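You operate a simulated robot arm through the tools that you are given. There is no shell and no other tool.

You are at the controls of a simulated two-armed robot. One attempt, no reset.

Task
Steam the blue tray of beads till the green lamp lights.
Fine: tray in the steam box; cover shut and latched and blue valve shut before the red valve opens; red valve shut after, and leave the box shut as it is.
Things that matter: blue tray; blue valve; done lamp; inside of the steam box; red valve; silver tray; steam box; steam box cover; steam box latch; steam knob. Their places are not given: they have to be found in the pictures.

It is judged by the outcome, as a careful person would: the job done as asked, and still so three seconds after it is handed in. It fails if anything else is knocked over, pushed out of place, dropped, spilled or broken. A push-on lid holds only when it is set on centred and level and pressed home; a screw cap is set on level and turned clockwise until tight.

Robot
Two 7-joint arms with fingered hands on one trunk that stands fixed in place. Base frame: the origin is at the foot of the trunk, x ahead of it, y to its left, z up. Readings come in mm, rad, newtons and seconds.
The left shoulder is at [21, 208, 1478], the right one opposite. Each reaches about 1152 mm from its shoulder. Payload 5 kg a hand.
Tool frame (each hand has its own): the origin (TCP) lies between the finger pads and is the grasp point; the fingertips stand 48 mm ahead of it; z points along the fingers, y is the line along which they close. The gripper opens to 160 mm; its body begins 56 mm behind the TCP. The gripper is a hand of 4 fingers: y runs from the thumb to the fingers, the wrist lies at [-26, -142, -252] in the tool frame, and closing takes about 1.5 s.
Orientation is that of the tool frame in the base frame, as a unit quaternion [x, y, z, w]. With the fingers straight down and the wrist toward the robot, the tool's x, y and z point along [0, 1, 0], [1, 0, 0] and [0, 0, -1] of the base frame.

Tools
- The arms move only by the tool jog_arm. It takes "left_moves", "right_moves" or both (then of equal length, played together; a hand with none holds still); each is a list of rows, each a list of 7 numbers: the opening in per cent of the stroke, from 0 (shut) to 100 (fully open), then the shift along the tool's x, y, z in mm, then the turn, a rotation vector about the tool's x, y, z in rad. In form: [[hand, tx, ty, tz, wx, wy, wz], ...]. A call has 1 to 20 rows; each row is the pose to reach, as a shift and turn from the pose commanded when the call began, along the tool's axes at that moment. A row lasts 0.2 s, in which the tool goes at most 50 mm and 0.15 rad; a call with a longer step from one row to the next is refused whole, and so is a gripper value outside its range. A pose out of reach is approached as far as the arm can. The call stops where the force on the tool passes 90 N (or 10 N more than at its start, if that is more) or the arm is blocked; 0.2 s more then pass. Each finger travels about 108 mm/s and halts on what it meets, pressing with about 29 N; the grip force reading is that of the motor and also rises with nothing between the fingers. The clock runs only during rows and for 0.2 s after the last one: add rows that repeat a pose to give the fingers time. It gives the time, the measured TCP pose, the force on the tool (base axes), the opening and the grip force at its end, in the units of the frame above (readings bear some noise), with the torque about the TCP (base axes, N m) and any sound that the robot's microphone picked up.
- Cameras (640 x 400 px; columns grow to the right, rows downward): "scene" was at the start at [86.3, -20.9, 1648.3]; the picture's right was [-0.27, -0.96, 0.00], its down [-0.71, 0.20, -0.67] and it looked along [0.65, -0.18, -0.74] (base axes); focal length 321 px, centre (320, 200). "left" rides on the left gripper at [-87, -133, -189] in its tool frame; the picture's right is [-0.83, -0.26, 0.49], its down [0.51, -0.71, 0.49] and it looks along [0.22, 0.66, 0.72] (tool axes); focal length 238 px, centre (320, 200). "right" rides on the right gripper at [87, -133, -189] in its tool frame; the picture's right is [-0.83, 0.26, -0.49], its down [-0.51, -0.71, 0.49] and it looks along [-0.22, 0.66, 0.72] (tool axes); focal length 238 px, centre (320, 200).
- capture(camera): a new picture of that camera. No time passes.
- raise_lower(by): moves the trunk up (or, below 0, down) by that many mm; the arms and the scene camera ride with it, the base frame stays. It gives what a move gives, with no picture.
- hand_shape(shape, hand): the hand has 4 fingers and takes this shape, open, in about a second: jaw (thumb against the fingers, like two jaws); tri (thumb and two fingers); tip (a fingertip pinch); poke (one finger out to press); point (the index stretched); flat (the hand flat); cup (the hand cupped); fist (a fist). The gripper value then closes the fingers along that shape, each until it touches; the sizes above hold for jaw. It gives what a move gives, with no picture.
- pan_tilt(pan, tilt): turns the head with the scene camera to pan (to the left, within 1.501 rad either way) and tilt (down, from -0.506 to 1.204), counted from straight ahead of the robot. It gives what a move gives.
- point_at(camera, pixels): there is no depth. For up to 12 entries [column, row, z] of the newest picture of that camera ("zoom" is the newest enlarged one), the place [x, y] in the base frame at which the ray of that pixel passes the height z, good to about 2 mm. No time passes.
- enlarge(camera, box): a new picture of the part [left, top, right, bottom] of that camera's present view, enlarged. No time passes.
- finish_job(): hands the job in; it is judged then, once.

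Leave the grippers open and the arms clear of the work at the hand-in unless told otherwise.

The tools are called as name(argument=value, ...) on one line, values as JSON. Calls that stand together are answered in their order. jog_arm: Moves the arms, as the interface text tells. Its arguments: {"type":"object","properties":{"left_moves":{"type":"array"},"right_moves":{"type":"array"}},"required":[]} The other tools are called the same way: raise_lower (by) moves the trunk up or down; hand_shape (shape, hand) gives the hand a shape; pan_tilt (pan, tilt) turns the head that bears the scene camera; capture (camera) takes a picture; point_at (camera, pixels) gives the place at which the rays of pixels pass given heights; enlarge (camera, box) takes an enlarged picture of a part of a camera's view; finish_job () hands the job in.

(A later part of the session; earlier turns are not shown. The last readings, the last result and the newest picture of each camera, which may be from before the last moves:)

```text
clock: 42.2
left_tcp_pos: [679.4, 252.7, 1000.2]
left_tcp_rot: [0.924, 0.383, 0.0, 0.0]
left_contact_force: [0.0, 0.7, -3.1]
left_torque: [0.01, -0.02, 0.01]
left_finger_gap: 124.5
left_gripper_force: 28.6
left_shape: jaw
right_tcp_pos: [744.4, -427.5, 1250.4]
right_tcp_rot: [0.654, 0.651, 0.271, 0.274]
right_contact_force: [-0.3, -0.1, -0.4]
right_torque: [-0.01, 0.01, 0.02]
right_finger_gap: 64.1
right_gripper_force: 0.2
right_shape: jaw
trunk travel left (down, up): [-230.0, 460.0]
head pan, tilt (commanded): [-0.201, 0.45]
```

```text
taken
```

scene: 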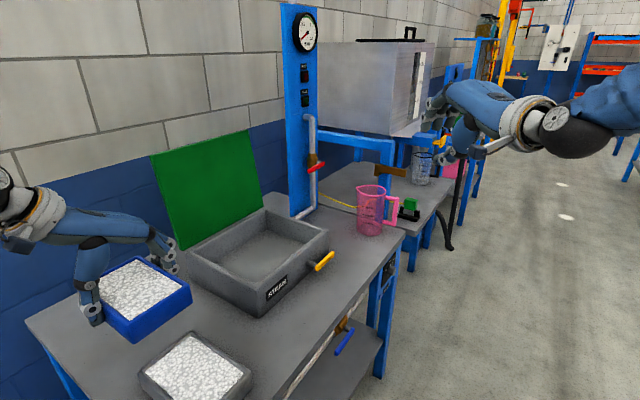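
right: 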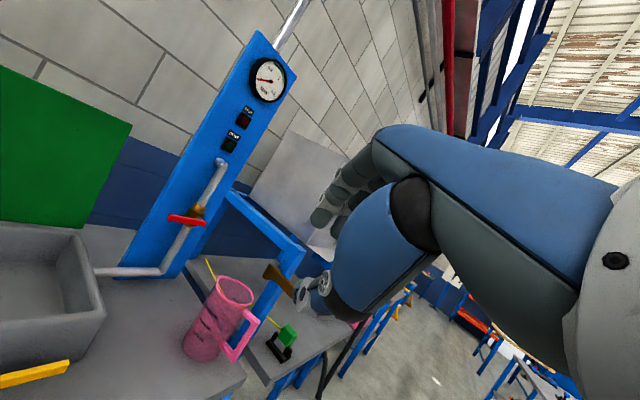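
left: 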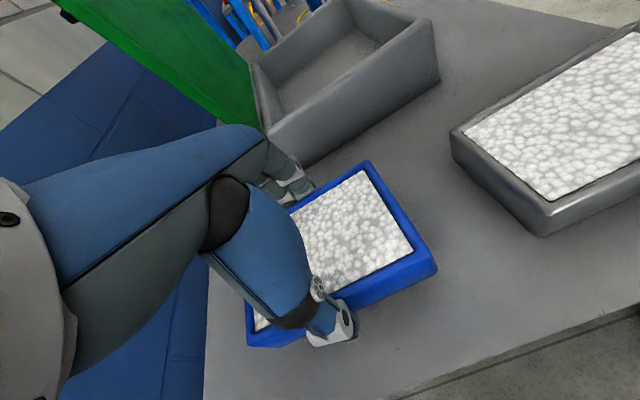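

The tray is level at z≈1000 and clear of the lid line. Now I carry it along the bench to above the box interior.

jog_arm(left_moves=[[0, 0, 15, 0, 0, 0, 0], [0, 0, 42, 0, 0, 0, 0], [0, 0, 75, 0, 0, 0, 0], [0, 0, 110, 0, 0, 0, 0], [0, 0, 145, 0, 0, 0, 0], [0, 0, 180, 0, 0, 0, 0], [0, 0, 215, 0, 0, 0, 0], [0, 0, 250, 0, 0, 0, 0], [0, 0, 285, 0, 0, 0, 0], [0, 0, 318, 0, 0, 0, 0], [0, 0, 343, 0, 0, 0, 0], [0, 0, 353, 0, 0, 0, 0], [0, 0, 353, 0, 0, 0, 0]])

capture(camera="scene")

capture(camera="left")

```text
clock: 45.0
left_tcp_pos: [928.1, 3.2, 999.1]
left_tcp_rot: [0.924, 0.381, 0.001, 0.0]
left_contact_force: [-0.1, -0.3, -2.7]
left_torque: [-0.02, -0.03, -0.02]
left_finger_gap: 124.2
left_gripper_force: 28.8
left_shape: jaw
right_tcp_pos: [744.7, -428.7, 1249.6]
right_tcp_rot: [0.654, 0.651, 0.271, 0.273]
right_contact_force: [0.3, -0.5, -0.5]
right_torque: [-0.01, -0.02, 0.02]
right_finger_gap: 63.9
right_gripper_force: 0.0
right_shape: jaw
trunk travel left (down, up): [-230.0, 460.0]
head pan, tilt (commanded): [-0.201, 0.45]
```

```text
taken
```

scene: 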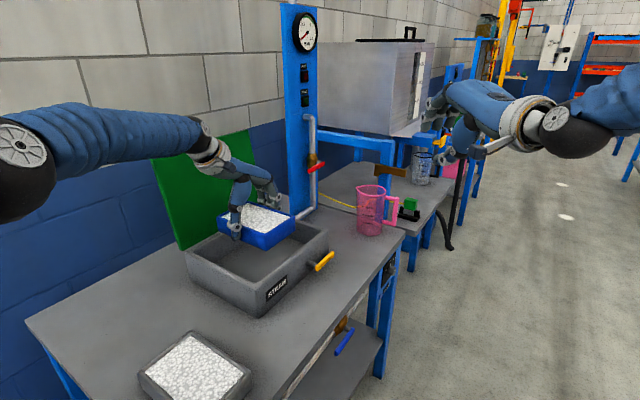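

```text
taken
```

left: 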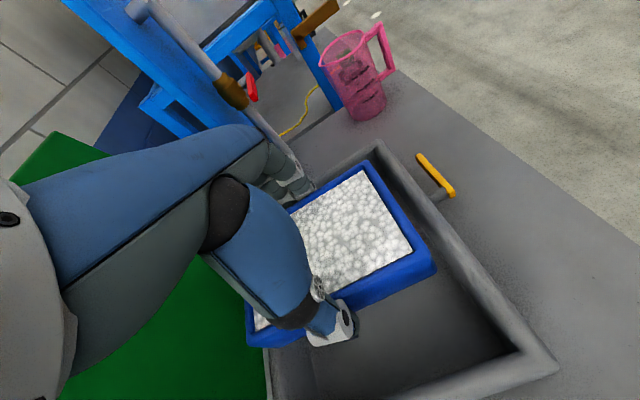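

The tray is above the opening (u≈654, v≈658 in bench axes). I lower it into the box, slowly at the end.

jog_arm(left_moves=[[0, 0, 0, 20, 0, 0, 0], [0, 0, 0, 45, 0, 0, 0], [0, 0, 0, 70, 0, 0, 0], [0, 0, 0, 90, 0, 0, 0], [0, 0, 0, 105, 0, 0, 0], [0, 0, 0, 115, 0, 0, 0], [0, 0, 0, 115, 0, 0, 0]])

enlarge(camera="scene", box=[160, 130, 352, 330])

capture(camera="left")

```text
clock: 46.6
left_tcp_pos: [930.7, 2.1, 883.3]
left_tcp_rot: [0.924, 0.381, 0.0, 0.0]
left_contact_force: [0.0, 0.1, -2.5]
left_torque: [0.02, -0.02, 0.0]
left_finger_gap: 124.3
left_gripper_force: 29.5
left_shape: jaw
right_tcp_pos: [743.3, -428.4, 1251.8]
right_tcp_rot: [0.653, 0.652, 0.272, 0.273]
right_contact_force: [0.0, 0.4, -0.3]
right_torque: [-0.04, 0.04, -0.02]
right_finger_gap: 63.9
right_gripper_force: 0.1
right_shape: jaw
trunk travel left (down, up): [-230.0, 460.0]
head pan, tilt (commanded): [-0.201, 0.45]
```

```text
2.00 times, centred on (256, 230) of scene
```

zoom: 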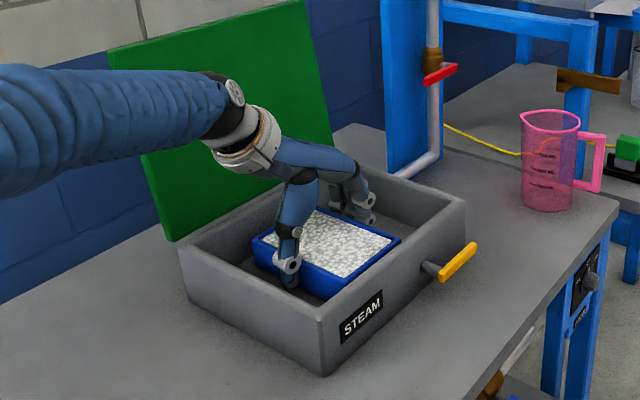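

```text
taken
```

left: 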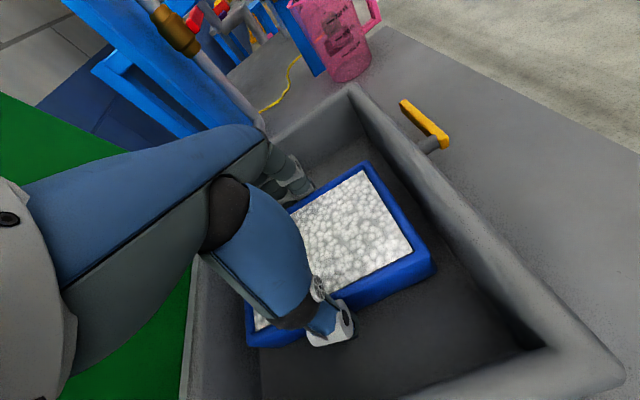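

The tray is inside the walls, about 10 mm above the floor. I lower the last bit in small steps, watching for contact.

jog_arm(left_moves=[[0, 0, 0, 3, 0, 0, 0], [0, 0, 0, 6, 0, 0, 0], [0, 0, 0, 8, 0, 0, 0], [0, 0, 0, 8, 0, 0, 0]])

```text
clock: 47.6
left_tcp_pos: [928.6, 1.5, 876.8]
left_tcp_rot: [0.924, 0.382, 0.001, 0.001]
left_contact_force: [0.2, -0.7, 6.5]
left_torque: [0.2, 0.29, -0.01]
left_finger_gap: 124.1
left_gripper_force: 29.1
left_shape: jaw
right_tcp_pos: [742.7, -428.3, 1250.7]
right_tcp_rot: [0.655, 0.651, 0.271, 0.273]
right_contact_force: [-0.6, 0.3, -0.1]
right_torque: [0.0, 0.0, 0.01]
right_finger_gap: 63.9
right_gripper_force: 0.0
right_shape: jaw
trunk travel left (down, up): [-230.0, 460.0]
head pan, tilt (commanded): [-0.201, 0.45]
```

The force reading flipped to +6.5 N: the tray rests on the floor. I open the hand.

jog_arm(left_moves=[[85, 0, 0, 0, 0, 0, 0], [95, 0, 0, 0, 0, 0, 0], [100, 0, 0, 0, 0, 0, 0], [100, 0, 0, 0, 0, 0, 0], [100, 0, 0, 0, 0, 0, 0]])

enlarge(camera="scene", box=[180, 180, 340, 300])

capture(camera="left")

```text
clock: 48.8
left_tcp_pos: [929.3, 2.8, 875.6]
left_tcp_rot: [0.924, 0.382, 0.0, 0.0]
left_contact_force: [0.4, 1.0, 0.2]
left_torque: [0.01, -0.02, 0.0]
left_finger_gap: 159.5
left_gripper_force: 0.1
left_shape: jaw
right_tcp_pos: [745.3, -428.2, 1248.9]
right_tcp_rot: [0.654, 0.651, 0.271, 0.273]
right_contact_force: [0.2, -0.4, 0.2]
right_torque: [0.02, -0.04, -0.01]
right_finger_gap: 63.8
right_gripper_force: 0.1
right_shape: jaw
trunk travel left (down, up): [-230.0, 460.0]
head pan, tilt (commanded): [-0.201, 0.45]
```

```text
3.33 times, centred on (260, 240) of scene
```

zoom: 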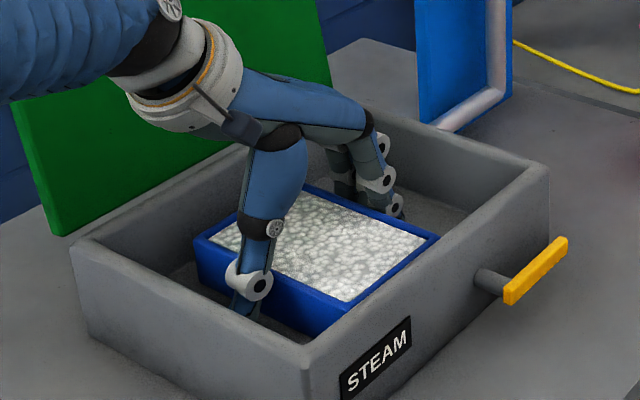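

```text
taken
```

left: 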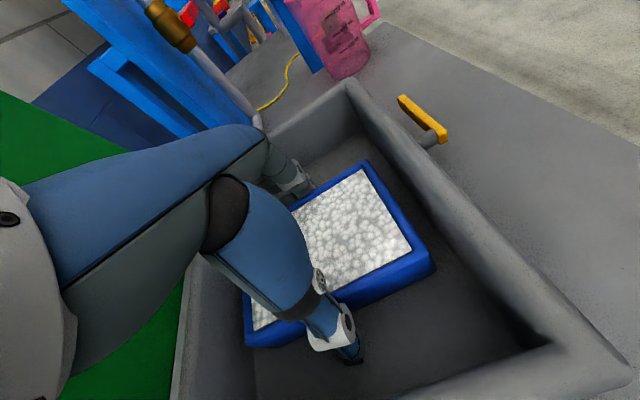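

The tray is free in the box. I lift the left hand straight out.

jog_arm(left_moves=[[100, 0, 0, -20, 0, 0, 0], [100, 0, 0, -55, 0, 0, 0], [100, 0, 0, -95, 0, 0, 0], [100, 0, 0, -130, 0, 0, 0], [100, 0, 0, -160, 0, 0, 0], [100, 0, 0, -160, 0, 0, 0]])

enlarge(camera="scene", box=[160, 130, 352, 330])

```text
clock: 50.2
left_tcp_pos: [929.6, 1.4, 1036.6]
left_tcp_rot: [0.924, 0.383, 0.0, 0.0]
left_contact_force: [0.6, 0.2, 0.0]
left_torque: [-0.04, 0.04, -0.02]
left_finger_gap: 159.6
left_gripper_force: 0.0
left_shape: jaw
right_tcp_pos: [745.0, -428.6, 1248.1]
right_tcp_rot: [0.654, 0.651, 0.271, 0.274]
right_contact_force: [-0.2, 0.5, -0.2]
right_torque: [0.01, -0.01, 0.02]
right_finger_gap: 63.7
right_gripper_force: 0.1
right_shape: jaw
trunk travel left (down, up): [-230.0, 460.0]
head pan, tilt (commanded): [-0.201, 0.45]
```

```text
2.00 times, centred on (256, 230) of scene
```

zoom: 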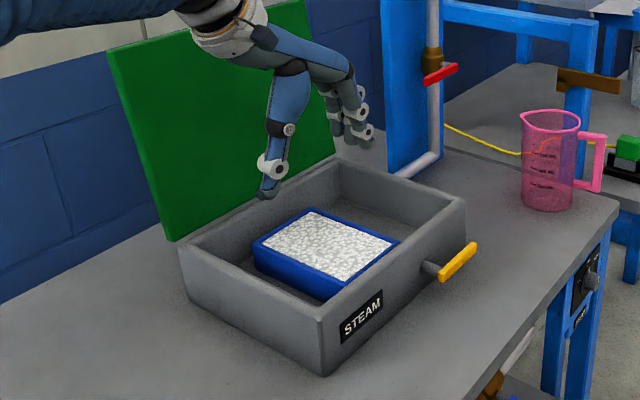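

The tray sits flat inside, with the rim below the box edge. Now I turn the left hand (heading forward-left, fingers pitched down) to a staging spot in front of and above the lid's top edge.

jog_arm(left_moves=[[97, 4.1, -13.9, -22.6, -0.0304, 0.0213, -0.1209], [94, 8.2, -27.7, -45.2, -0.0609, 0.0426, -0.2418], [91, 12.4, -41.6, -67.8, -0.0913, 0.0639, -0.3626], [88, 16.5, -55.5, -90.4, -0.1217, 0.0852, -0.4835], [85, 20.6, -69.4, -113, -0.1522, 0.1066, -0.6044], [82, 24.7, -83.2, -135.6, -0.1826, 0.1279, -0.7253], [79, 28.8, -97.1, -158.2, -0.213, 0.1492, -0.8462], [76, 33, -111, -180.8, -0.2434, 0.1705, -0.967], [73, 37.1, -124.8, -203.4, -0.2739, 0.1918, -1.0879], [70, 41.2, -138.7, -226, -0.3043, 0.2131, -1.2088], [70, 41.2, -138.7, -226, -0.3043, 0.2131, -1.2088]])

capture(camera="scene")

capture(camera="left")

```text
clock: 52.6
left_tcp_pos: [860.3, 130.1, 1264.0]
left_tcp_rot: [0.53, 0.83, 0.147, 0.093]
left_contact_force: [-0.6, -0.5, -0.2]
left_torque: [0.04, 0.02, -0.01]
left_finger_gap: 112.4
left_gripper_force: 0.1
left_shape: jaw
right_tcp_pos: [744.2, -427.6, 1248.6]
right_tcp_rot: [0.653, 0.652, 0.272, 0.273]
right_contact_force: [0.5, -0.2, -0.7]
right_torque: [-0.01, 0.02, 0.0]
right_finger_gap: 63.9
right_gripper_force: 0.0
right_shape: jaw
trunk travel left (down, up): [-230.0, 460.0]
head pan, tilt (commanded): [-0.201, 0.45]
```

```text
taken
```

scene: 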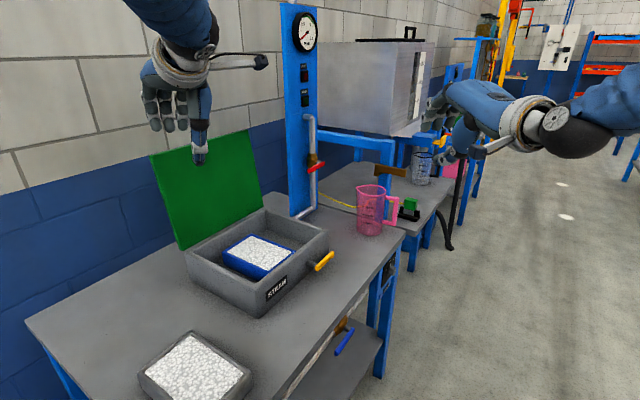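

```text
taken
```

left: 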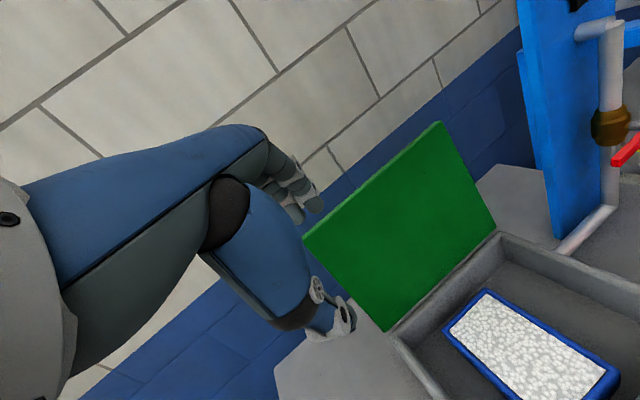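

I verify the lid's top corners from the left camera at z≈1176.

point_at(camera="left", pixels=[[303.5, 237, 1175], [440, 122, 1175]])

point_at(camera="scene", pixels=[[151, 155, 1175], [251, 130.5, 1175]])

```text
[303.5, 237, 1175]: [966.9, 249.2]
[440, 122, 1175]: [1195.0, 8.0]
```

```text
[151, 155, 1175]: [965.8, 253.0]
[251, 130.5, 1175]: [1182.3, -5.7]
```

The lid's top edge is near v≈848 (bench axes), z≈1177. I move the open left hand forward above it so fingers are beyond the edge and the thumb in front.

jog_arm(left_moves=[[70, 7, 25, 9, 0, 0, 0], [70, 14, 51, 18, 0, 0, 0], [70, 21, 76, 27, 0, 0, 0], [70, 28, 101, 37, 0, 0, 0], [70, 34, 126, 46, 0, 0, 0], [70, 34, 126, 46, 0, 0, 0]])

enlarge(camera="scene", box=[130, 70, 322, 190])

capture(camera="left")

```text
clock: 54.0
left_tcp_pos: [968.1, 215.9, 1262.1]
left_tcp_rot: [0.53, 0.83, 0.147, 0.094]
left_contact_force: [-0.3, -0.4, 1.3]
left_torque: [0.02, 0.0, 0.03]
left_finger_gap: 112.4
left_gripper_force: 0.1
left_shape: jaw
right_tcp_pos: [743.9, -428.4, 1250.2]
right_tcp_rot: [0.655, 0.65, 0.27, 0.274]
right_contact_force: [0.0, -0.7, 0.1]
right_torque: [-0.01, 0.0, 0.02]
right_finger_gap: 63.8
right_gripper_force: 0.1
right_shape: jaw
trunk travel left (down, up): [-230.0, 460.0]
head pan, tilt (commanded): [-0.201, 0.45]
```

```text
3.33 times, centred on (226, 130) of scene
```

zoom: 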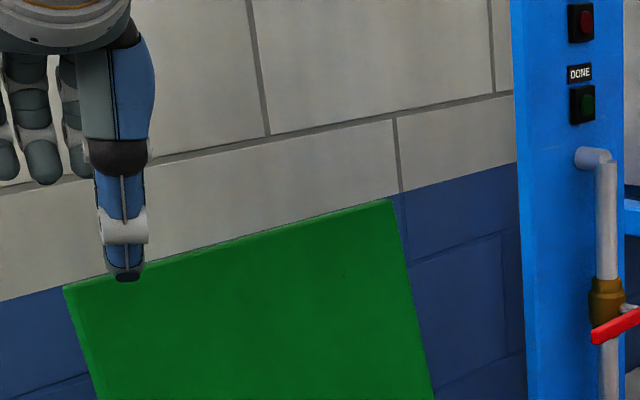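

```text
taken
```

left: 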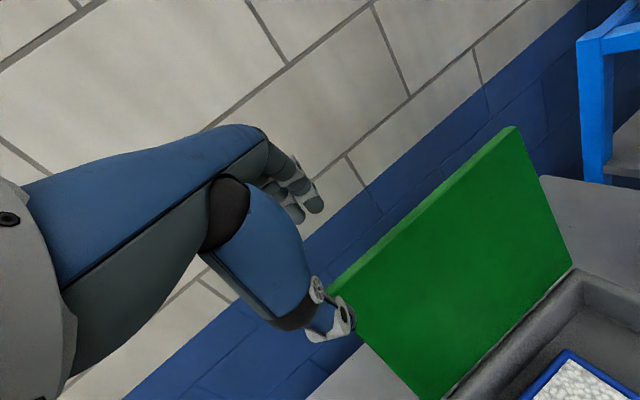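

I check where the fingertips really are relative to the lid's left corner.

point_at(camera="scene", pixels=[[132, 123, 1235], [142.6, 124, 1235], [154, 122, 1235], [167.5, 153, 1198]])

```text
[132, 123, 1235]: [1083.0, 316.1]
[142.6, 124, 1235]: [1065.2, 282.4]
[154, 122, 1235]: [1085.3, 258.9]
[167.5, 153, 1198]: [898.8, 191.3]
```

Fingertips are behind the lid at u≈522–562, thumb in front; I shift 18 mm to the right and descend 80 mm so they straddle the top edge.

jog_arm(left_moves=[[70, -8, 2, 1, 0, 0, 0], [70, -17, 5.8, 2.1, 0, 0, 0], [70, -17, -1, 21, 0, 0, 0], [70, -17, -8, 40, 0, 0, 0], [70, -17, -15, 58.5, 0, 0, 0], [70, -17, -21.6, 77.3, 0, 0, 0], [70, -17, -21.6, 77.3, 0, 0, 0]])

enlarge(camera="scene", box=[130, 70, 322, 190])

capture(camera="left")

```text
clock: 55.6
left_tcp_pos: [979.6, 203.6, 1183.9]
left_tcp_rot: [0.53, 0.83, 0.147, 0.094]
left_contact_force: [-0.1, 0.0, 0.3]
left_torque: [0.0, 0.01, -0.02]
left_finger_gap: 112.2
left_gripper_force: 0.0
left_shape: jaw
right_tcp_pos: [744.2, -428.1, 1249.7]
right_tcp_rot: [0.654, 0.651, 0.272, 0.274]
right_contact_force: [0.1, -0.1, 0.2]
right_torque: [-0.02, 0.0, 0.02]
right_finger_gap: 64.0
right_gripper_force: 0.1
right_shape: jaw
trunk travel left (down, up): [-230.0, 460.0]
head pan, tilt (commanded): [-0.201, 0.45]
```

```text
3.33 times, centred on (226, 130) of scene
```

zoom: 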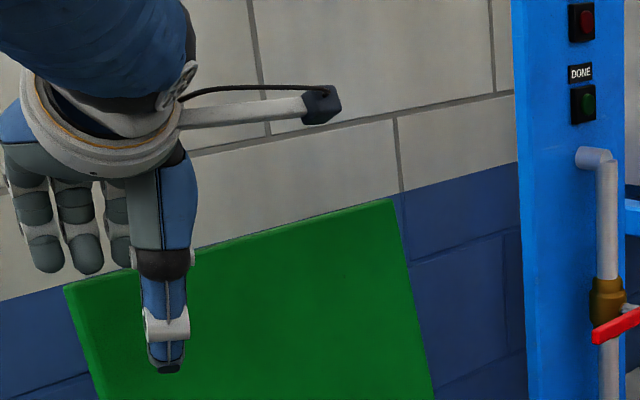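

```text
taken
```

left: 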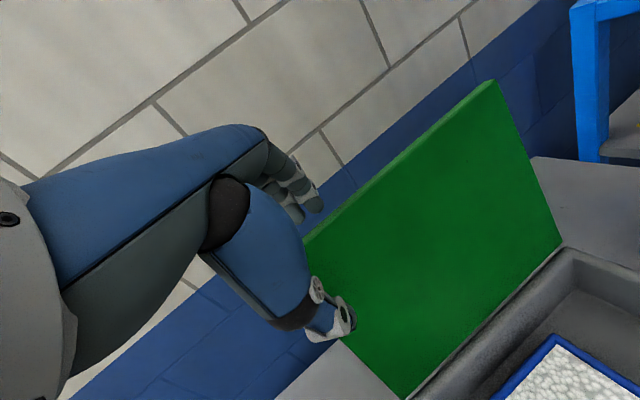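

The fingertips overlap the edge only slightly. I descend 15 mm more and narrow the jaws so the lid edge is trapped between thumb and fingers.

jog_arm(left_moves=[[70, 0, -2.5, 7, 0, 0, 0], [70, 0, -5.1, 14.1, 0, 0, 0], [55, 0, -5.1, 14.1, 0, 0, 0], [40, 0, -5.1, 14.1, 0, 0, 0], [30, 0, -5.1, 14.1, 0, 0, 0], [30, 0, -5.1, 14.1, 0, 0, 0]])

enlarge(camera="scene", box=[130, 70, 322, 190])

enlarge(camera="left", box=[200, 100, 520, 300])

```text
clock: 57.0
left_tcp_pos: [981.5, 205.8, 1167.1]
left_tcp_rot: [0.53, 0.83, 0.147, 0.093]
left_contact_force: [-0.5, -0.7, -0.6]
left_torque: [0.01, -0.01, -0.03]
left_finger_gap: 48.5
left_gripper_force: 0.1
left_shape: jaw
right_tcp_pos: [744.0, -429.4, 1250.0]
right_tcp_rot: [0.654, 0.651, 0.271, 0.273]
right_contact_force: [0.4, 0.0, 0.0]
right_torque: [0.0, -0.01, 0.0]
right_finger_gap: 63.9
right_gripper_force: 0.2
right_shape: jaw
trunk travel left (down, up): [-230.0, 460.0]
head pan, tilt (commanded): [-0.201, 0.45]
```

```text
3.33 times, centred on (226, 130) of scene
```

zoom: 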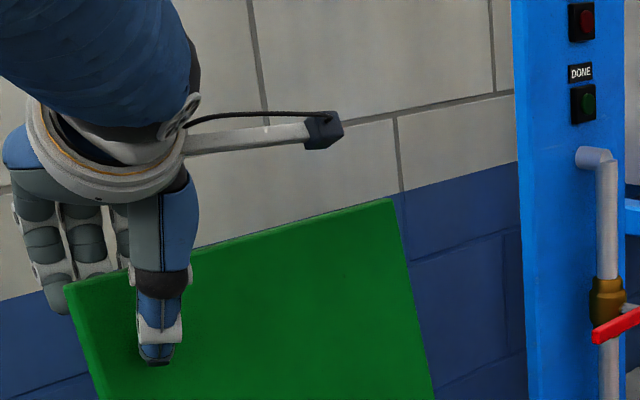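

```text
2.00 times, centred on (360, 200) of left
```

zoom: 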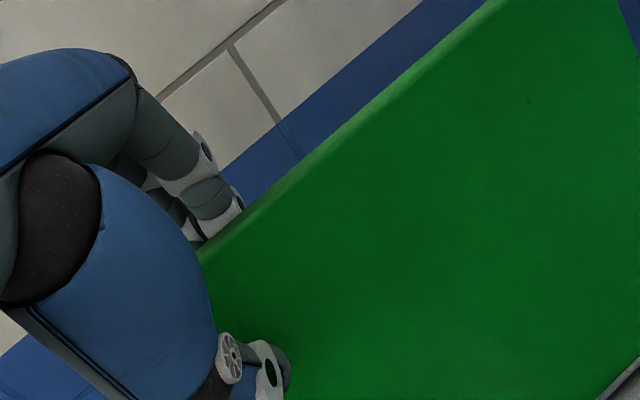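

The lid edge is trapped between thumb (front) and fingers (behind). I swing it back toward closing along the hinge arc, first to about 77°.

jog_arm(left_moves=[[30, -8.2, -20.5, -9.8, -0.041, 0.014, 0.0051], [30, -16.4, -41.7, -17.7, -0.082, 0.028, 0.0102], [30, -24.6, -63.6, -23.5, -0.123, 0.042, 0.0153], [30, -32.7, -85.9, -27.2, -0.164, 0.056, 0.0204]])

enlarge(camera="scene", box=[130, 70, 322, 190])

enlarge(camera="left", box=[200, 100, 520, 300])

```text
clock: 58.0
left_tcp_pos: [912.7, 134.3, 1163.3]
left_tcp_rot: [0.525, 0.812, 0.23, 0.112]
left_contact_force: [0.4, 0.6, 0.7]
left_torque: [-0.03, 0.01, 0.0]
left_finger_gap: 48.5
left_gripper_force: 0.0
left_shape: jaw
right_tcp_pos: [742.7, -428.6, 1248.4]
right_tcp_rot: [0.654, 0.651, 0.271, 0.274]
right_contact_force: [-0.4, 0.0, 1.3]
right_torque: [0.02, 0.01, 0.07]
right_finger_gap: 63.9
right_gripper_force: 0.1
right_shape: jaw
trunk travel left (down, up): [-230.0, 460.0]
head pan, tilt (commanded): [-0.201, 0.45]
```

```text
3.33 times, centred on (226, 130) of scene
```

zoom: 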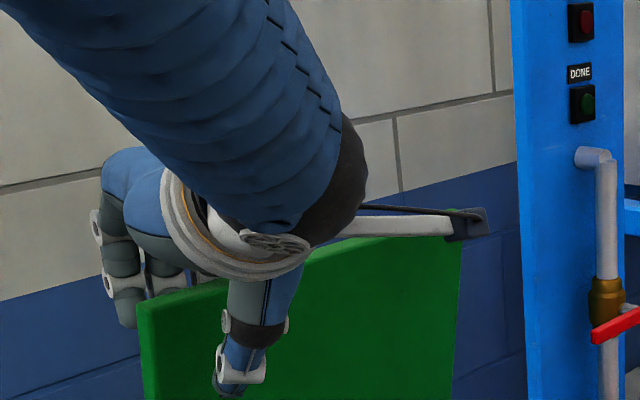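

```text
2.00 times, centred on (360, 200) of left
```

zoom: 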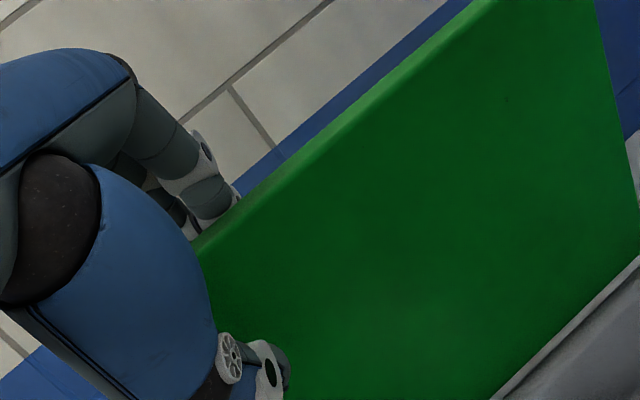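

The lid follows with almost no force, now near 80°. I continue down the arc to about 47°.

jog_arm(left_moves=[[30, -8.2, -22, -5.7, -0.041, 0.014, 0.005], [30, -16.3, -44.3, -9.5, -0.082, 0.028, 0.01], [30, -24.2, -67, -11, -0.123, 0.042, 0.0153], [30, -31.9, -89.9, -10.4, -0.164, 0.056, 0.0204], [30, -39.3, -112.6, -7.8, -0.205, 0.07, 0.0255], [30, -46.4, -135.2, -3.1, -0.246, 0.084, 0.0306], [30, -46.4, -135.2, -3.1, -0.246, 0.084, 0.0306]])

capture(camera="scene")

capture(camera="left")

capture(camera="right")

```text
clock: 59.6
left_tcp_pos: [821.5, 47.6, 1096.1]
left_tcp_rot: [0.509, 0.774, 0.351, 0.137]
left_contact_force: [-0.1, 0.5, 0.0]
left_torque: [-0.02, -0.02, -0.02]
left_finger_gap: 48.1
left_gripper_force: 0.1
left_shape: jaw
right_tcp_pos: [743.9, -426.8, 1249.7]
right_tcp_rot: [0.654, 0.651, 0.272, 0.273]
right_contact_force: [-0.1, 0.0, -0.4]
right_torque: [0.0, -0.01, -0.03]
right_finger_gap: 63.9
right_gripper_force: 0.0
right_shape: jaw
trunk travel left (down, up): [-230.0, 460.0]
head pan, tilt (commanded): [-0.201, 0.45]
```

```text
taken
```

scene: 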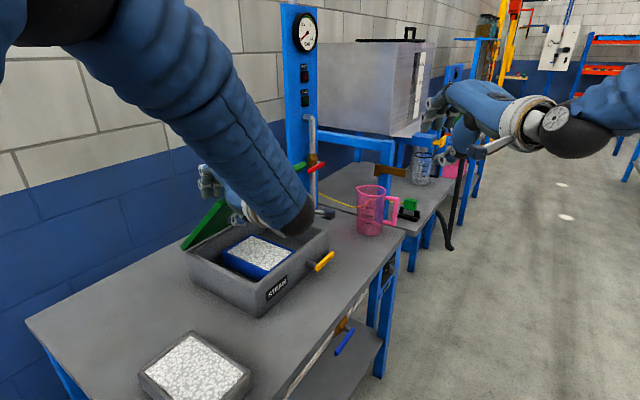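

```text
taken
```

left: 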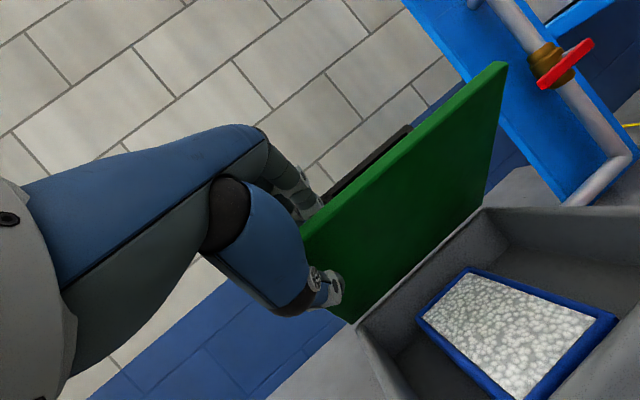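

```text
taken
```

right: 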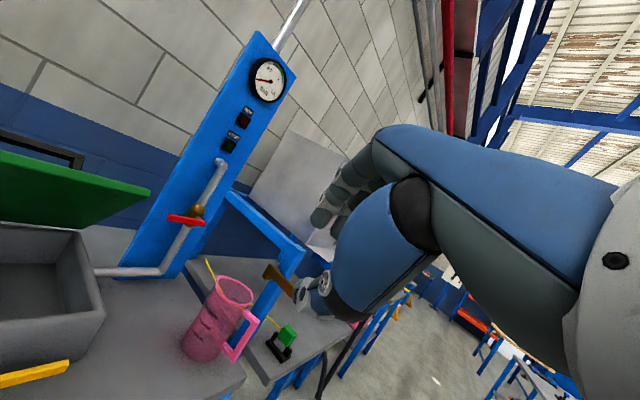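

The lid edge is still trapped and there's no load on the hand, so the hinge holds itself. I go on to about 22°.

jog_arm(left_moves=[[30, -7.7, -22.9, 0.4, -0.041, 0.014, 0.005], [30, -15.2, -45.6, 3.2, -0.082, 0.028, 0.01], [30, -22.3, -68.2, 8, -0.123, 0.042, 0.0153], [30, -29, -90.4, 14.7, -0.164, 0.056, 0.0204], [30, -35.3, -112, 23.5, -0.205, 0.07, 0.0255], [30, -35.3, -112, 23.5, -0.205, 0.07, 0.0255]])

capture(camera="scene")

capture(camera="left")

enlarge(camera="right", box=[0, 120, 200, 300])

```text
clock: 61.0
left_tcp_pos: [773.7, 0.3, 998.1]
left_tcp_rot: [0.488, 0.732, 0.449, 0.158]
left_contact_force: [0.6, 0.3, -0.4]
left_torque: [0.02, -0.02, 0.01]
left_finger_gap: 48.0
left_gripper_force: 0.0
left_shape: jaw
right_tcp_pos: [743.6, -427.6, 1249.0]
right_tcp_rot: [0.654, 0.651, 0.272, 0.274]
right_contact_force: [-0.5, 0.3, 0.6]
right_torque: [-0.02, 0.0, -0.01]
right_finger_gap: 63.7
right_gripper_force: 0.0
right_shape: jaw
trunk travel left (down, up): [-230.0, 460.0]
head pan, tilt (commanded): [-0.201, 0.45]
```

```text
taken
```

scene: 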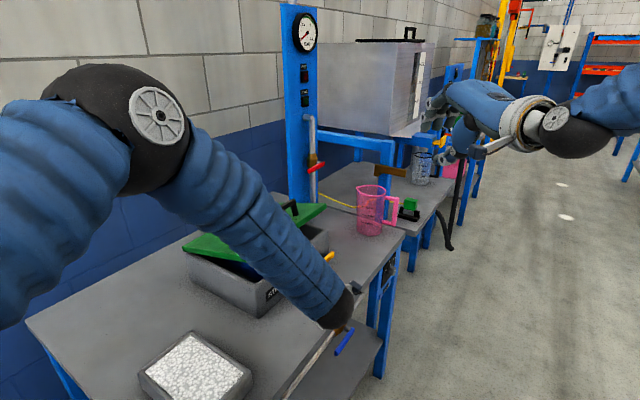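

```text
taken
```

left: 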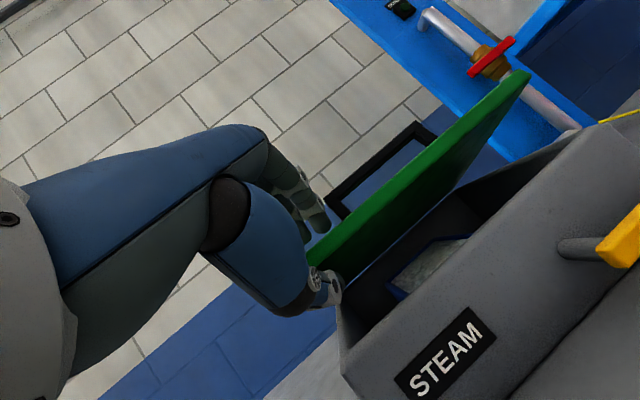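

```text
2.22 times, centred on (100, 210) of right
```

zoom: 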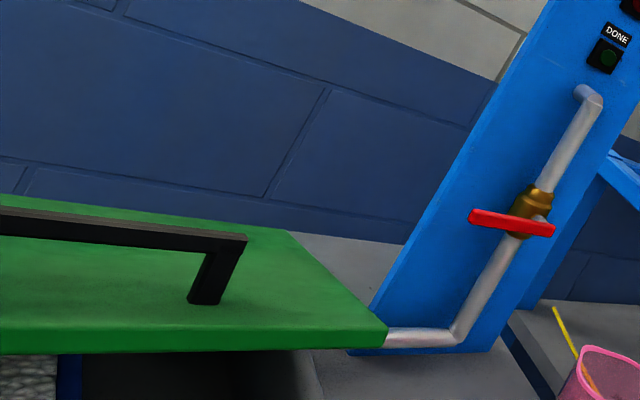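

The lid is about 22° open with the hand unloaded. I open the jaws slightly and withdraw the hand backward along its fingers.

jog_arm(left_moves=[[40, 0, 0, 0, 0, 0, 0], [45, 0, 0, 0, 0, 0, 0], [45, 0, 0, -25, 0, 0, 0], [45, 0, 0, -60, 0, 0, 0], [45, 0, 0, -95, 0, 0, 0], [45, 0, 0, -130, 0, 0, 0]])

capture(camera="scene")

capture(camera="left")

enlarge(camera="right", box=[0, 120, 200, 300])

```text
clock: 62.4
left_tcp_pos: [687.4, -64.8, 1070.7]
left_tcp_rot: [0.49, 0.731, 0.448, 0.157]
left_contact_force: [0.1, -0.2, -0.2]
left_torque: [0.03, -0.04, 0.06]
left_finger_gap: 71.6
left_gripper_force: 0.0
left_shape: jaw
right_tcp_pos: [744.4, -428.2, 1250.3]
right_tcp_rot: [0.654, 0.651, 0.272, 0.273]
right_contact_force: [-0.3, -0.2, -0.2]
right_torque: [0.07, -0.03, 0.03]
right_finger_gap: 64.0
right_gripper_force: 0.1
right_shape: jaw
trunk travel left (down, up): [-230.0, 460.0]
head pan, tilt (commanded): [-0.201, 0.45]
```

```text
taken
```

scene: 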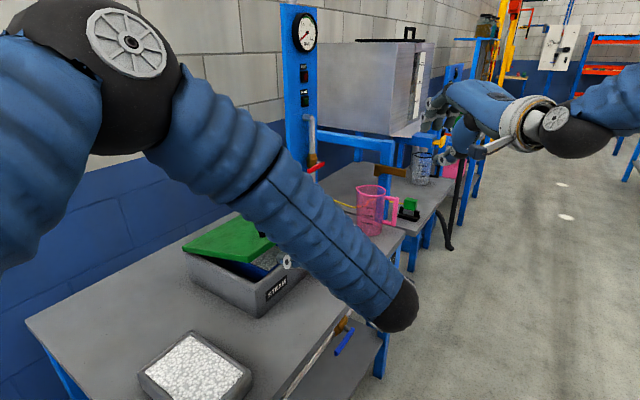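

```text
taken
```

left: 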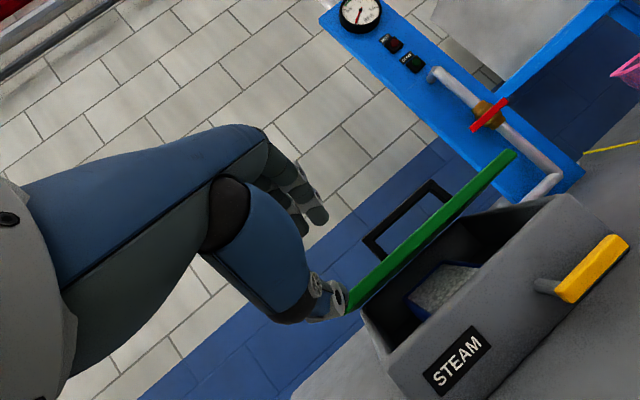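

```text
2.22 times, centred on (100, 210) of right
```

zoom: 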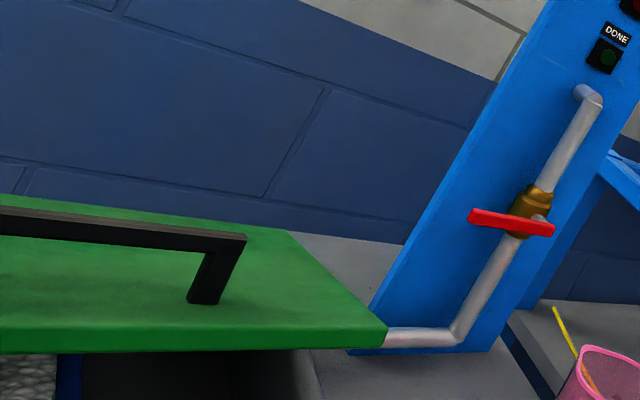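

The cover holds its angle by itself. I close the left hand, raise it, pitch the fingers down and bring the fingertips above the lid's front part, left of the handle.

jog_arm(left_moves=[[20, 5.2, 20.2, -13.7, 0.1025, -0.035, -0.0128], [0, 10.4, 40.5, -27.5, 0.205, -0.07, -0.0255], [0, 14.3, 56.7, -2.2, 0.3075, -0.105, -0.038], [0, 18.2, 73, 23.2, 0.41, -0.14, -0.051], [0, 22.1, 89.2, 48.5, 0.41, -0.14, -0.051], [0, 26, 105.5, 73.8, 0.41, -0.14, -0.051], [0, 26, 105.5, 73.8, 0.41, -0.14, -0.051]])

capture(camera="scene")

capture(camera="left")

```text
clock: 64.0
left_tcp_pos: [785.5, 6.4, 1121.4]
left_tcp_rot: [0.523, 0.807, 0.25, 0.116]
left_contact_force: [-1.0, -0.2, 0.4]
left_torque: [0.0, 0.01, 0.04]
left_finger_gap: 0.0
left_gripper_force: 29.2
left_shape: jaw
right_tcp_pos: [743.3, -429.2, 1249.5]
right_tcp_rot: [0.654, 0.651, 0.273, 0.273]
right_contact_force: [0.1, -0.9, -0.5]
right_torque: [0.04, -0.01, 0.05]
right_finger_gap: 64.2
right_gripper_force: 0.1
right_shape: jaw
trunk travel left (down, up): [-230.0, 460.0]
head pan, tilt (commanded): [-0.201, 0.45]
```

```text
taken
```

scene: 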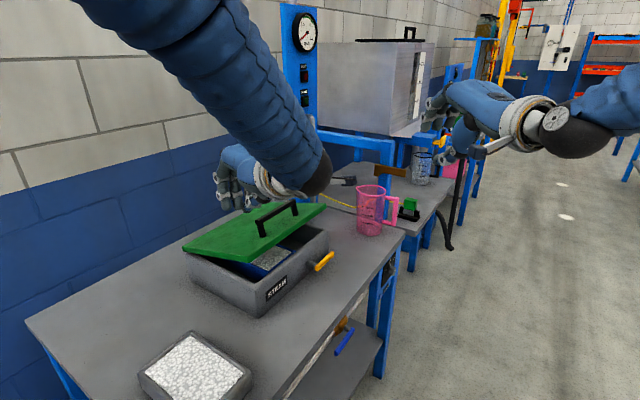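

```text
taken
```

left: 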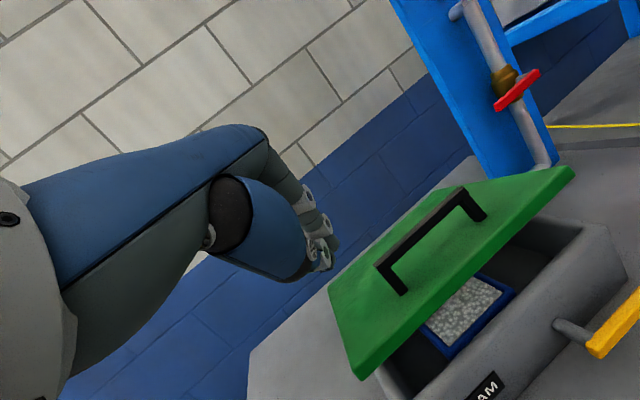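

The fingertips are above the lid's front-left area (≈u 551, v 583). I press straight down to swing it shut, watching the force.

jog_arm(left_moves=[[0, -1.8, -13.1, 21.2, 0, 0, 0], [0, -3.7, -26.3, 42.4, 0, 0, 0], [0, -5.5, -39.4, 63.6, 0, 0, 0], [0, -7.4, -52.5, 84.8, 0, 0, 0], [0, -8.9, -63, 101.8, 0, 0, 0], [0, -10.3, -73.5, 118.7, 0, 0, 0], [0, -11.4, -80.9, 130.6, 0, 0, 0], [0, -11.8, -84, 135.7, 0, 0, 0]])

capture(camera="scene")

capture(camera="left")

```text
clock: 65.8
left_tcp_pos: [784.4, 6.1, 967.5]
left_tcp_rot: [0.521, 0.806, 0.254, 0.121]
left_contact_force: [-16.1, -6.1, 42.8]
left_torque: [0.04, -0.01, 0.03]
left_finger_gap: 0.1
left_gripper_force: 28.9
left_shape: jaw
right_tcp_pos: [741.1, -428.4, 1252.2]
right_tcp_rot: [0.654, 0.65, 0.273, 0.274]
right_contact_force: [0.4, -0.8, -0.3]
right_torque: [0.0, 0.01, 0.01]
right_finger_gap: 63.8
right_gripper_force: 0.0
right_shape: jaw
trunk travel left (down, up): [-230.0, 460.0]
head pan, tilt (commanded): [-0.201, 0.45]
```

```text
taken
```

scene: 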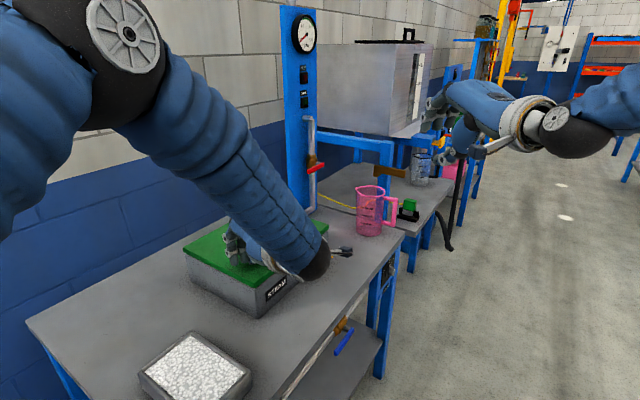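

```text
taken
```

left: 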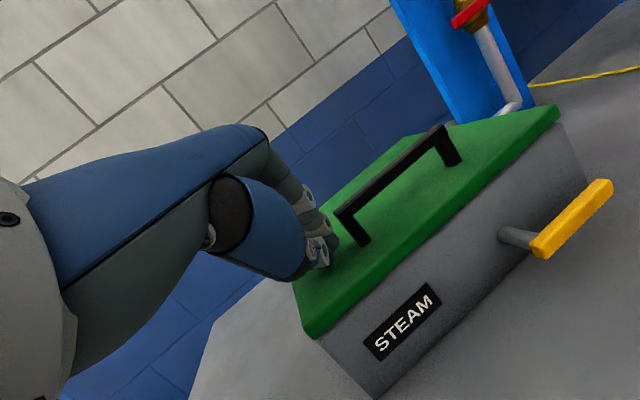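

The lid is down; the 43 N push back shows it's seated on the box. I lift the left hand off and move it back to the left.

jog_arm(left_moves=[[0, 2, 13, -21, 0, 0, 0], [0, 4.4, 32, -52, 0, 0, 0], [0, 7.4, 52.5, -85, 0, 0, 0], [0, 40, 30, -105, 0, 0, 0], [0, 75, 5, -125, 0, 0, 0], [0, 110, -20, -145, 0, 0, 0], [0, 145, -45, -165, 0, 0, 0], [0, 180, -70, -185, 0, 0, 0]])

capture(camera="scene")

capture(camera="left")

```text
clock: 67.6
left_tcp_pos: [570.7, 94.4, 1096.8]
left_tcp_rot: [0.522, 0.806, 0.251, 0.117]
left_contact_force: [-1.6, -0.8, 0.3]
left_torque: [-0.02, -0.08, -0.04]
left_finger_gap: 0.0
left_gripper_force: 29.3
left_shape: jaw
right_tcp_pos: [741.8, -427.6, 1251.0]
right_tcp_rot: [0.654, 0.651, 0.272, 0.275]
right_contact_force: [-0.9, 0.5, 0.9]
right_torque: [-0.03, -0.02, -0.03]
right_finger_gap: 63.8
right_gripper_force: 0.0
right_shape: jaw
trunk travel left (down, up): [-230.0, 460.0]
head pan, tilt (commanded): [-0.201, 0.45]
```

```text
taken
```

scene: 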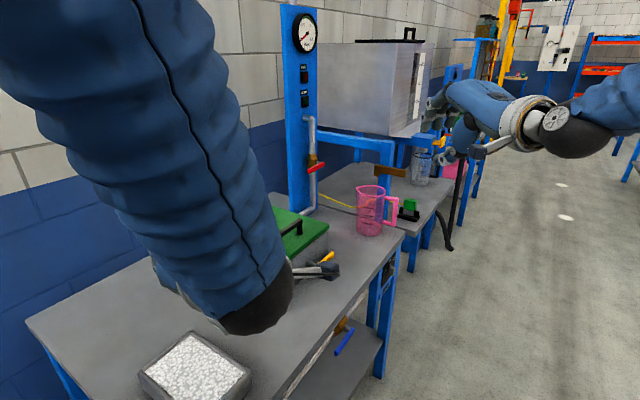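

```text
taken
```

left: 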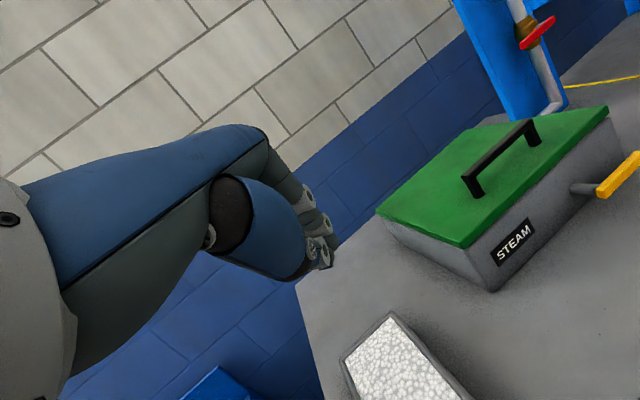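

The lid is flush and shut. I swing the left arm further left so it doesn't block the scene camera, and bring the right hand to look at the latch.

jog_arm(left_moves=[[10, 41.7, 11.6, 1, 0, 0, 0], [25, 83.3, 23.2, 2, 0, 0, 0], [40, 125, 34.8, 3, 0, 0, 0], [55, 166.7, 46.3, 4, 0, 0, 0], [70, 208, 58, 5, 0, 0, 0], [80, 250, 69.5, 6, 0, 0, 0]])

capture(camera="scene")

```text
clock: 69.0
left_tcp_pos: [579.0, 337.0, 1157.2]
left_tcp_rot: [0.522, 0.807, 0.249, 0.116]
left_contact_force: [-0.4, 1.4, -0.5]
left_torque: [-0.14, -0.09, -0.08]
left_finger_gap: 127.9
left_gripper_force: 0.0
left_shape: jaw
left hand out of reach, approached as far as the arm can: row 4, 5, 6
right_tcp_pos: [742.9, -424.9, 1251.6]
right_tcp_rot: [0.654, 0.651, 0.271, 0.275]
right_contact_force: [-0.6, 1.6, 0.6]
right_torque: [-0.13, 0.08, -0.11]
right_finger_gap: 64.0
right_gripper_force: 0.0
right_shape: jaw
trunk travel left (down, up): [-230.0, 460.0]
head pan, tilt (commanded): [-0.201, 0.45]
```

```text
taken
```

scene: 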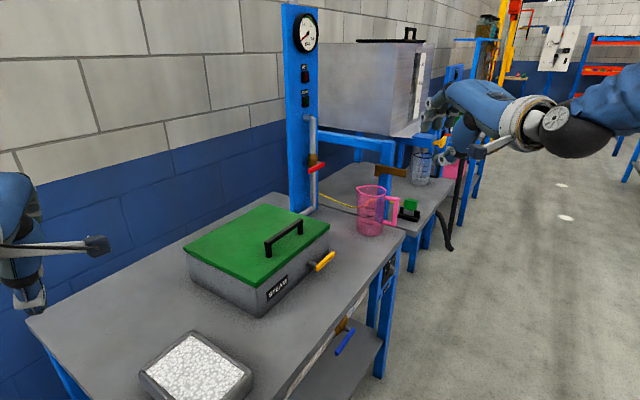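

Clear view now. I zoom in on the box, latch and blue valve.

enlarge(camera="scene", box=[180, 190, 372, 310])

enlarge(camera="scene", box=[288, 230, 400, 370])

```text
3.33 times, centred on (276, 250) of scene
```

zoom: 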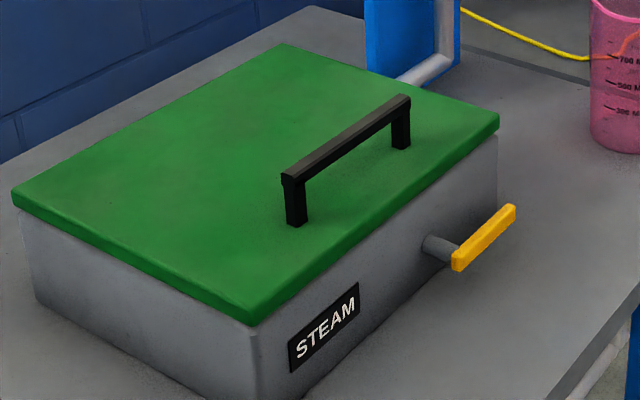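

```text
2.86 times, centred on (344, 300) of scene
```

zoom: 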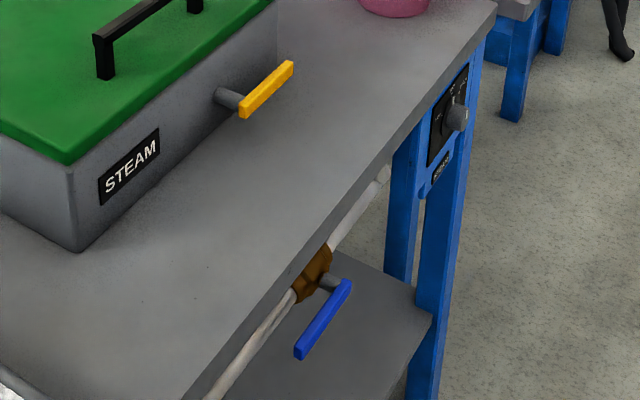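

point_at(camera="scene", pixels=[[316.5, 266, 849], [333.6, 253.6, 849], [316.5, 266, 840], [333.6, 253.6, 840], [309.5, 264, 849]])

capture(camera="right")

```text
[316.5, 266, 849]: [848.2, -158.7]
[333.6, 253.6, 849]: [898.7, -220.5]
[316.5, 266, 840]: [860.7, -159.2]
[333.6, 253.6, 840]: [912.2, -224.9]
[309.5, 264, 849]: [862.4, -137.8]
```

```text
taken
```

right: 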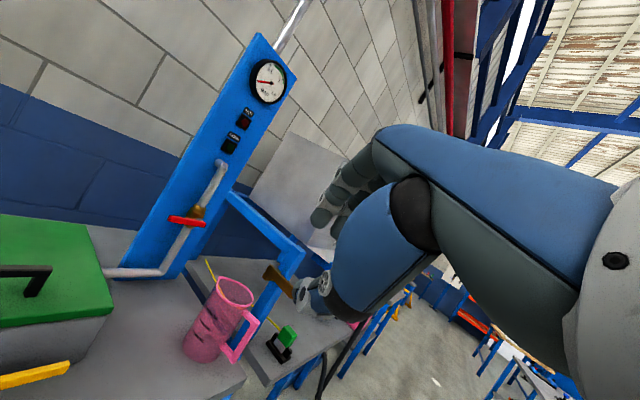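

The lid is flush. The yellow bar lies horizontal at v≈480, z≈849, pivoting near u≈710; below it is only 40 mm to the bench, so the bar can only turn upward. I bring the right hand, palm down and fully open, in front of it so the thumb can go under the bar.

jog_arm(right_moves=[[50, 15.1, -17.7, 27.7, -0.0413, 0.0667, -0.0425], [60, 30.2, -35.5, 55.3, -0.0827, 0.1335, -0.0851], [70, 45.4, -53.2, 83, -0.124, 0.2002, -0.1276], [80, 60.5, -70.9, 110.6, -0.1654, 0.267, -0.1702], [90, 75.6, -88.7, 138.3, -0.2067, 0.3337, -0.2127], [100, 90.7, -106.4, 166, -0.248, 0.4004, -0.2552], [100, 105.8, -124.1, 193.6, -0.2894, 0.4672, -0.2978], [100, 121, -141.8, 221.3, -0.3307, 0.5339, -0.3403], [100, 136.1, -159.6, 248.9, -0.3721, 0.6007, -0.3829], [100, 151.2, -177.3, 276.6, -0.4134, 0.6674, -0.4254], [100, 151.2, -177.3, 276.6, -0.4134, 0.6674, -0.4254]])

capture(camera="scene")

capture(camera="right")

```text
clock: 71.4
left_tcp_pos: [578.4, 335.0, 1158.1]
left_tcp_rot: [0.522, 0.807, 0.25, 0.115]
left_contact_force: [-0.5, 0.4, 0.4]
left_torque: [0.04, -0.06, -0.02]
left_finger_gap: 128.0
left_gripper_force: 0.0
left_shape: jaw
right_tcp_pos: [817.6, -278.2, 930.0]
right_tcp_rot: [0.313, 0.755, 0.531, 0.224]
right_contact_force: [-0.9, -0.5, 0.3]
right_torque: [-0.03, 0.03, -0.05]
right_finger_gap: 159.9
right_gripper_force: 0.0
right_shape: jaw
trunk travel left (down, up): [-230.0, 460.0]
head pan, tilt (commanded): [-0.201, 0.45]
```

```text
taken
```

scene: 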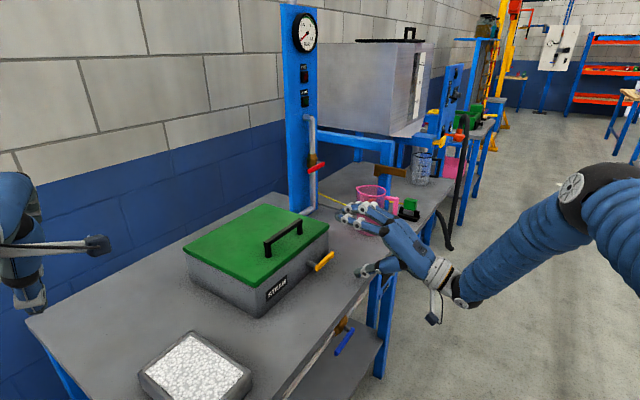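

```text
taken
```

right: 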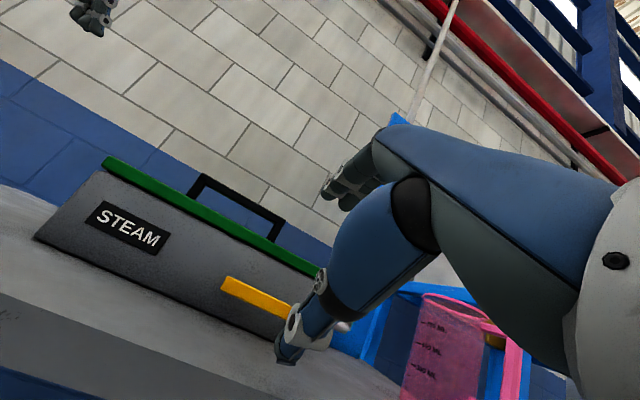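

The hand is posed as planned. I measure the thumb tip, near (360,271) in the scene view.

enlarge(camera="scene", box=[300, 190, 460, 300])

point_at(camera="right", pixels=[[287, 358, 838], [287, 358, 825], [225, 284, 849], [310, 325, 849]])

```text
3.64 times, centred on (380, 245) of scene
```

zoom: 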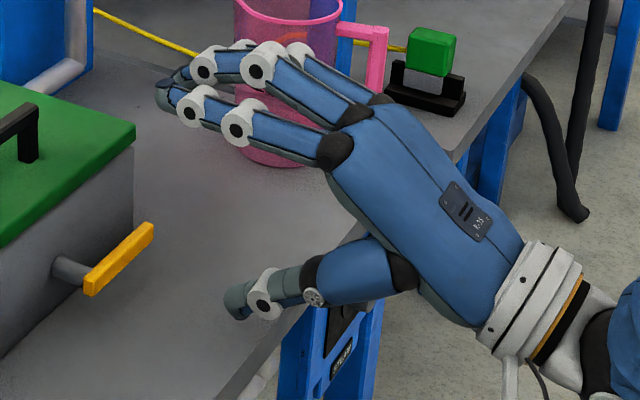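

```text
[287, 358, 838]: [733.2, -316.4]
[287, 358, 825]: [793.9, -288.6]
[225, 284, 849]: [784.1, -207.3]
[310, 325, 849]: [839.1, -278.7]
```

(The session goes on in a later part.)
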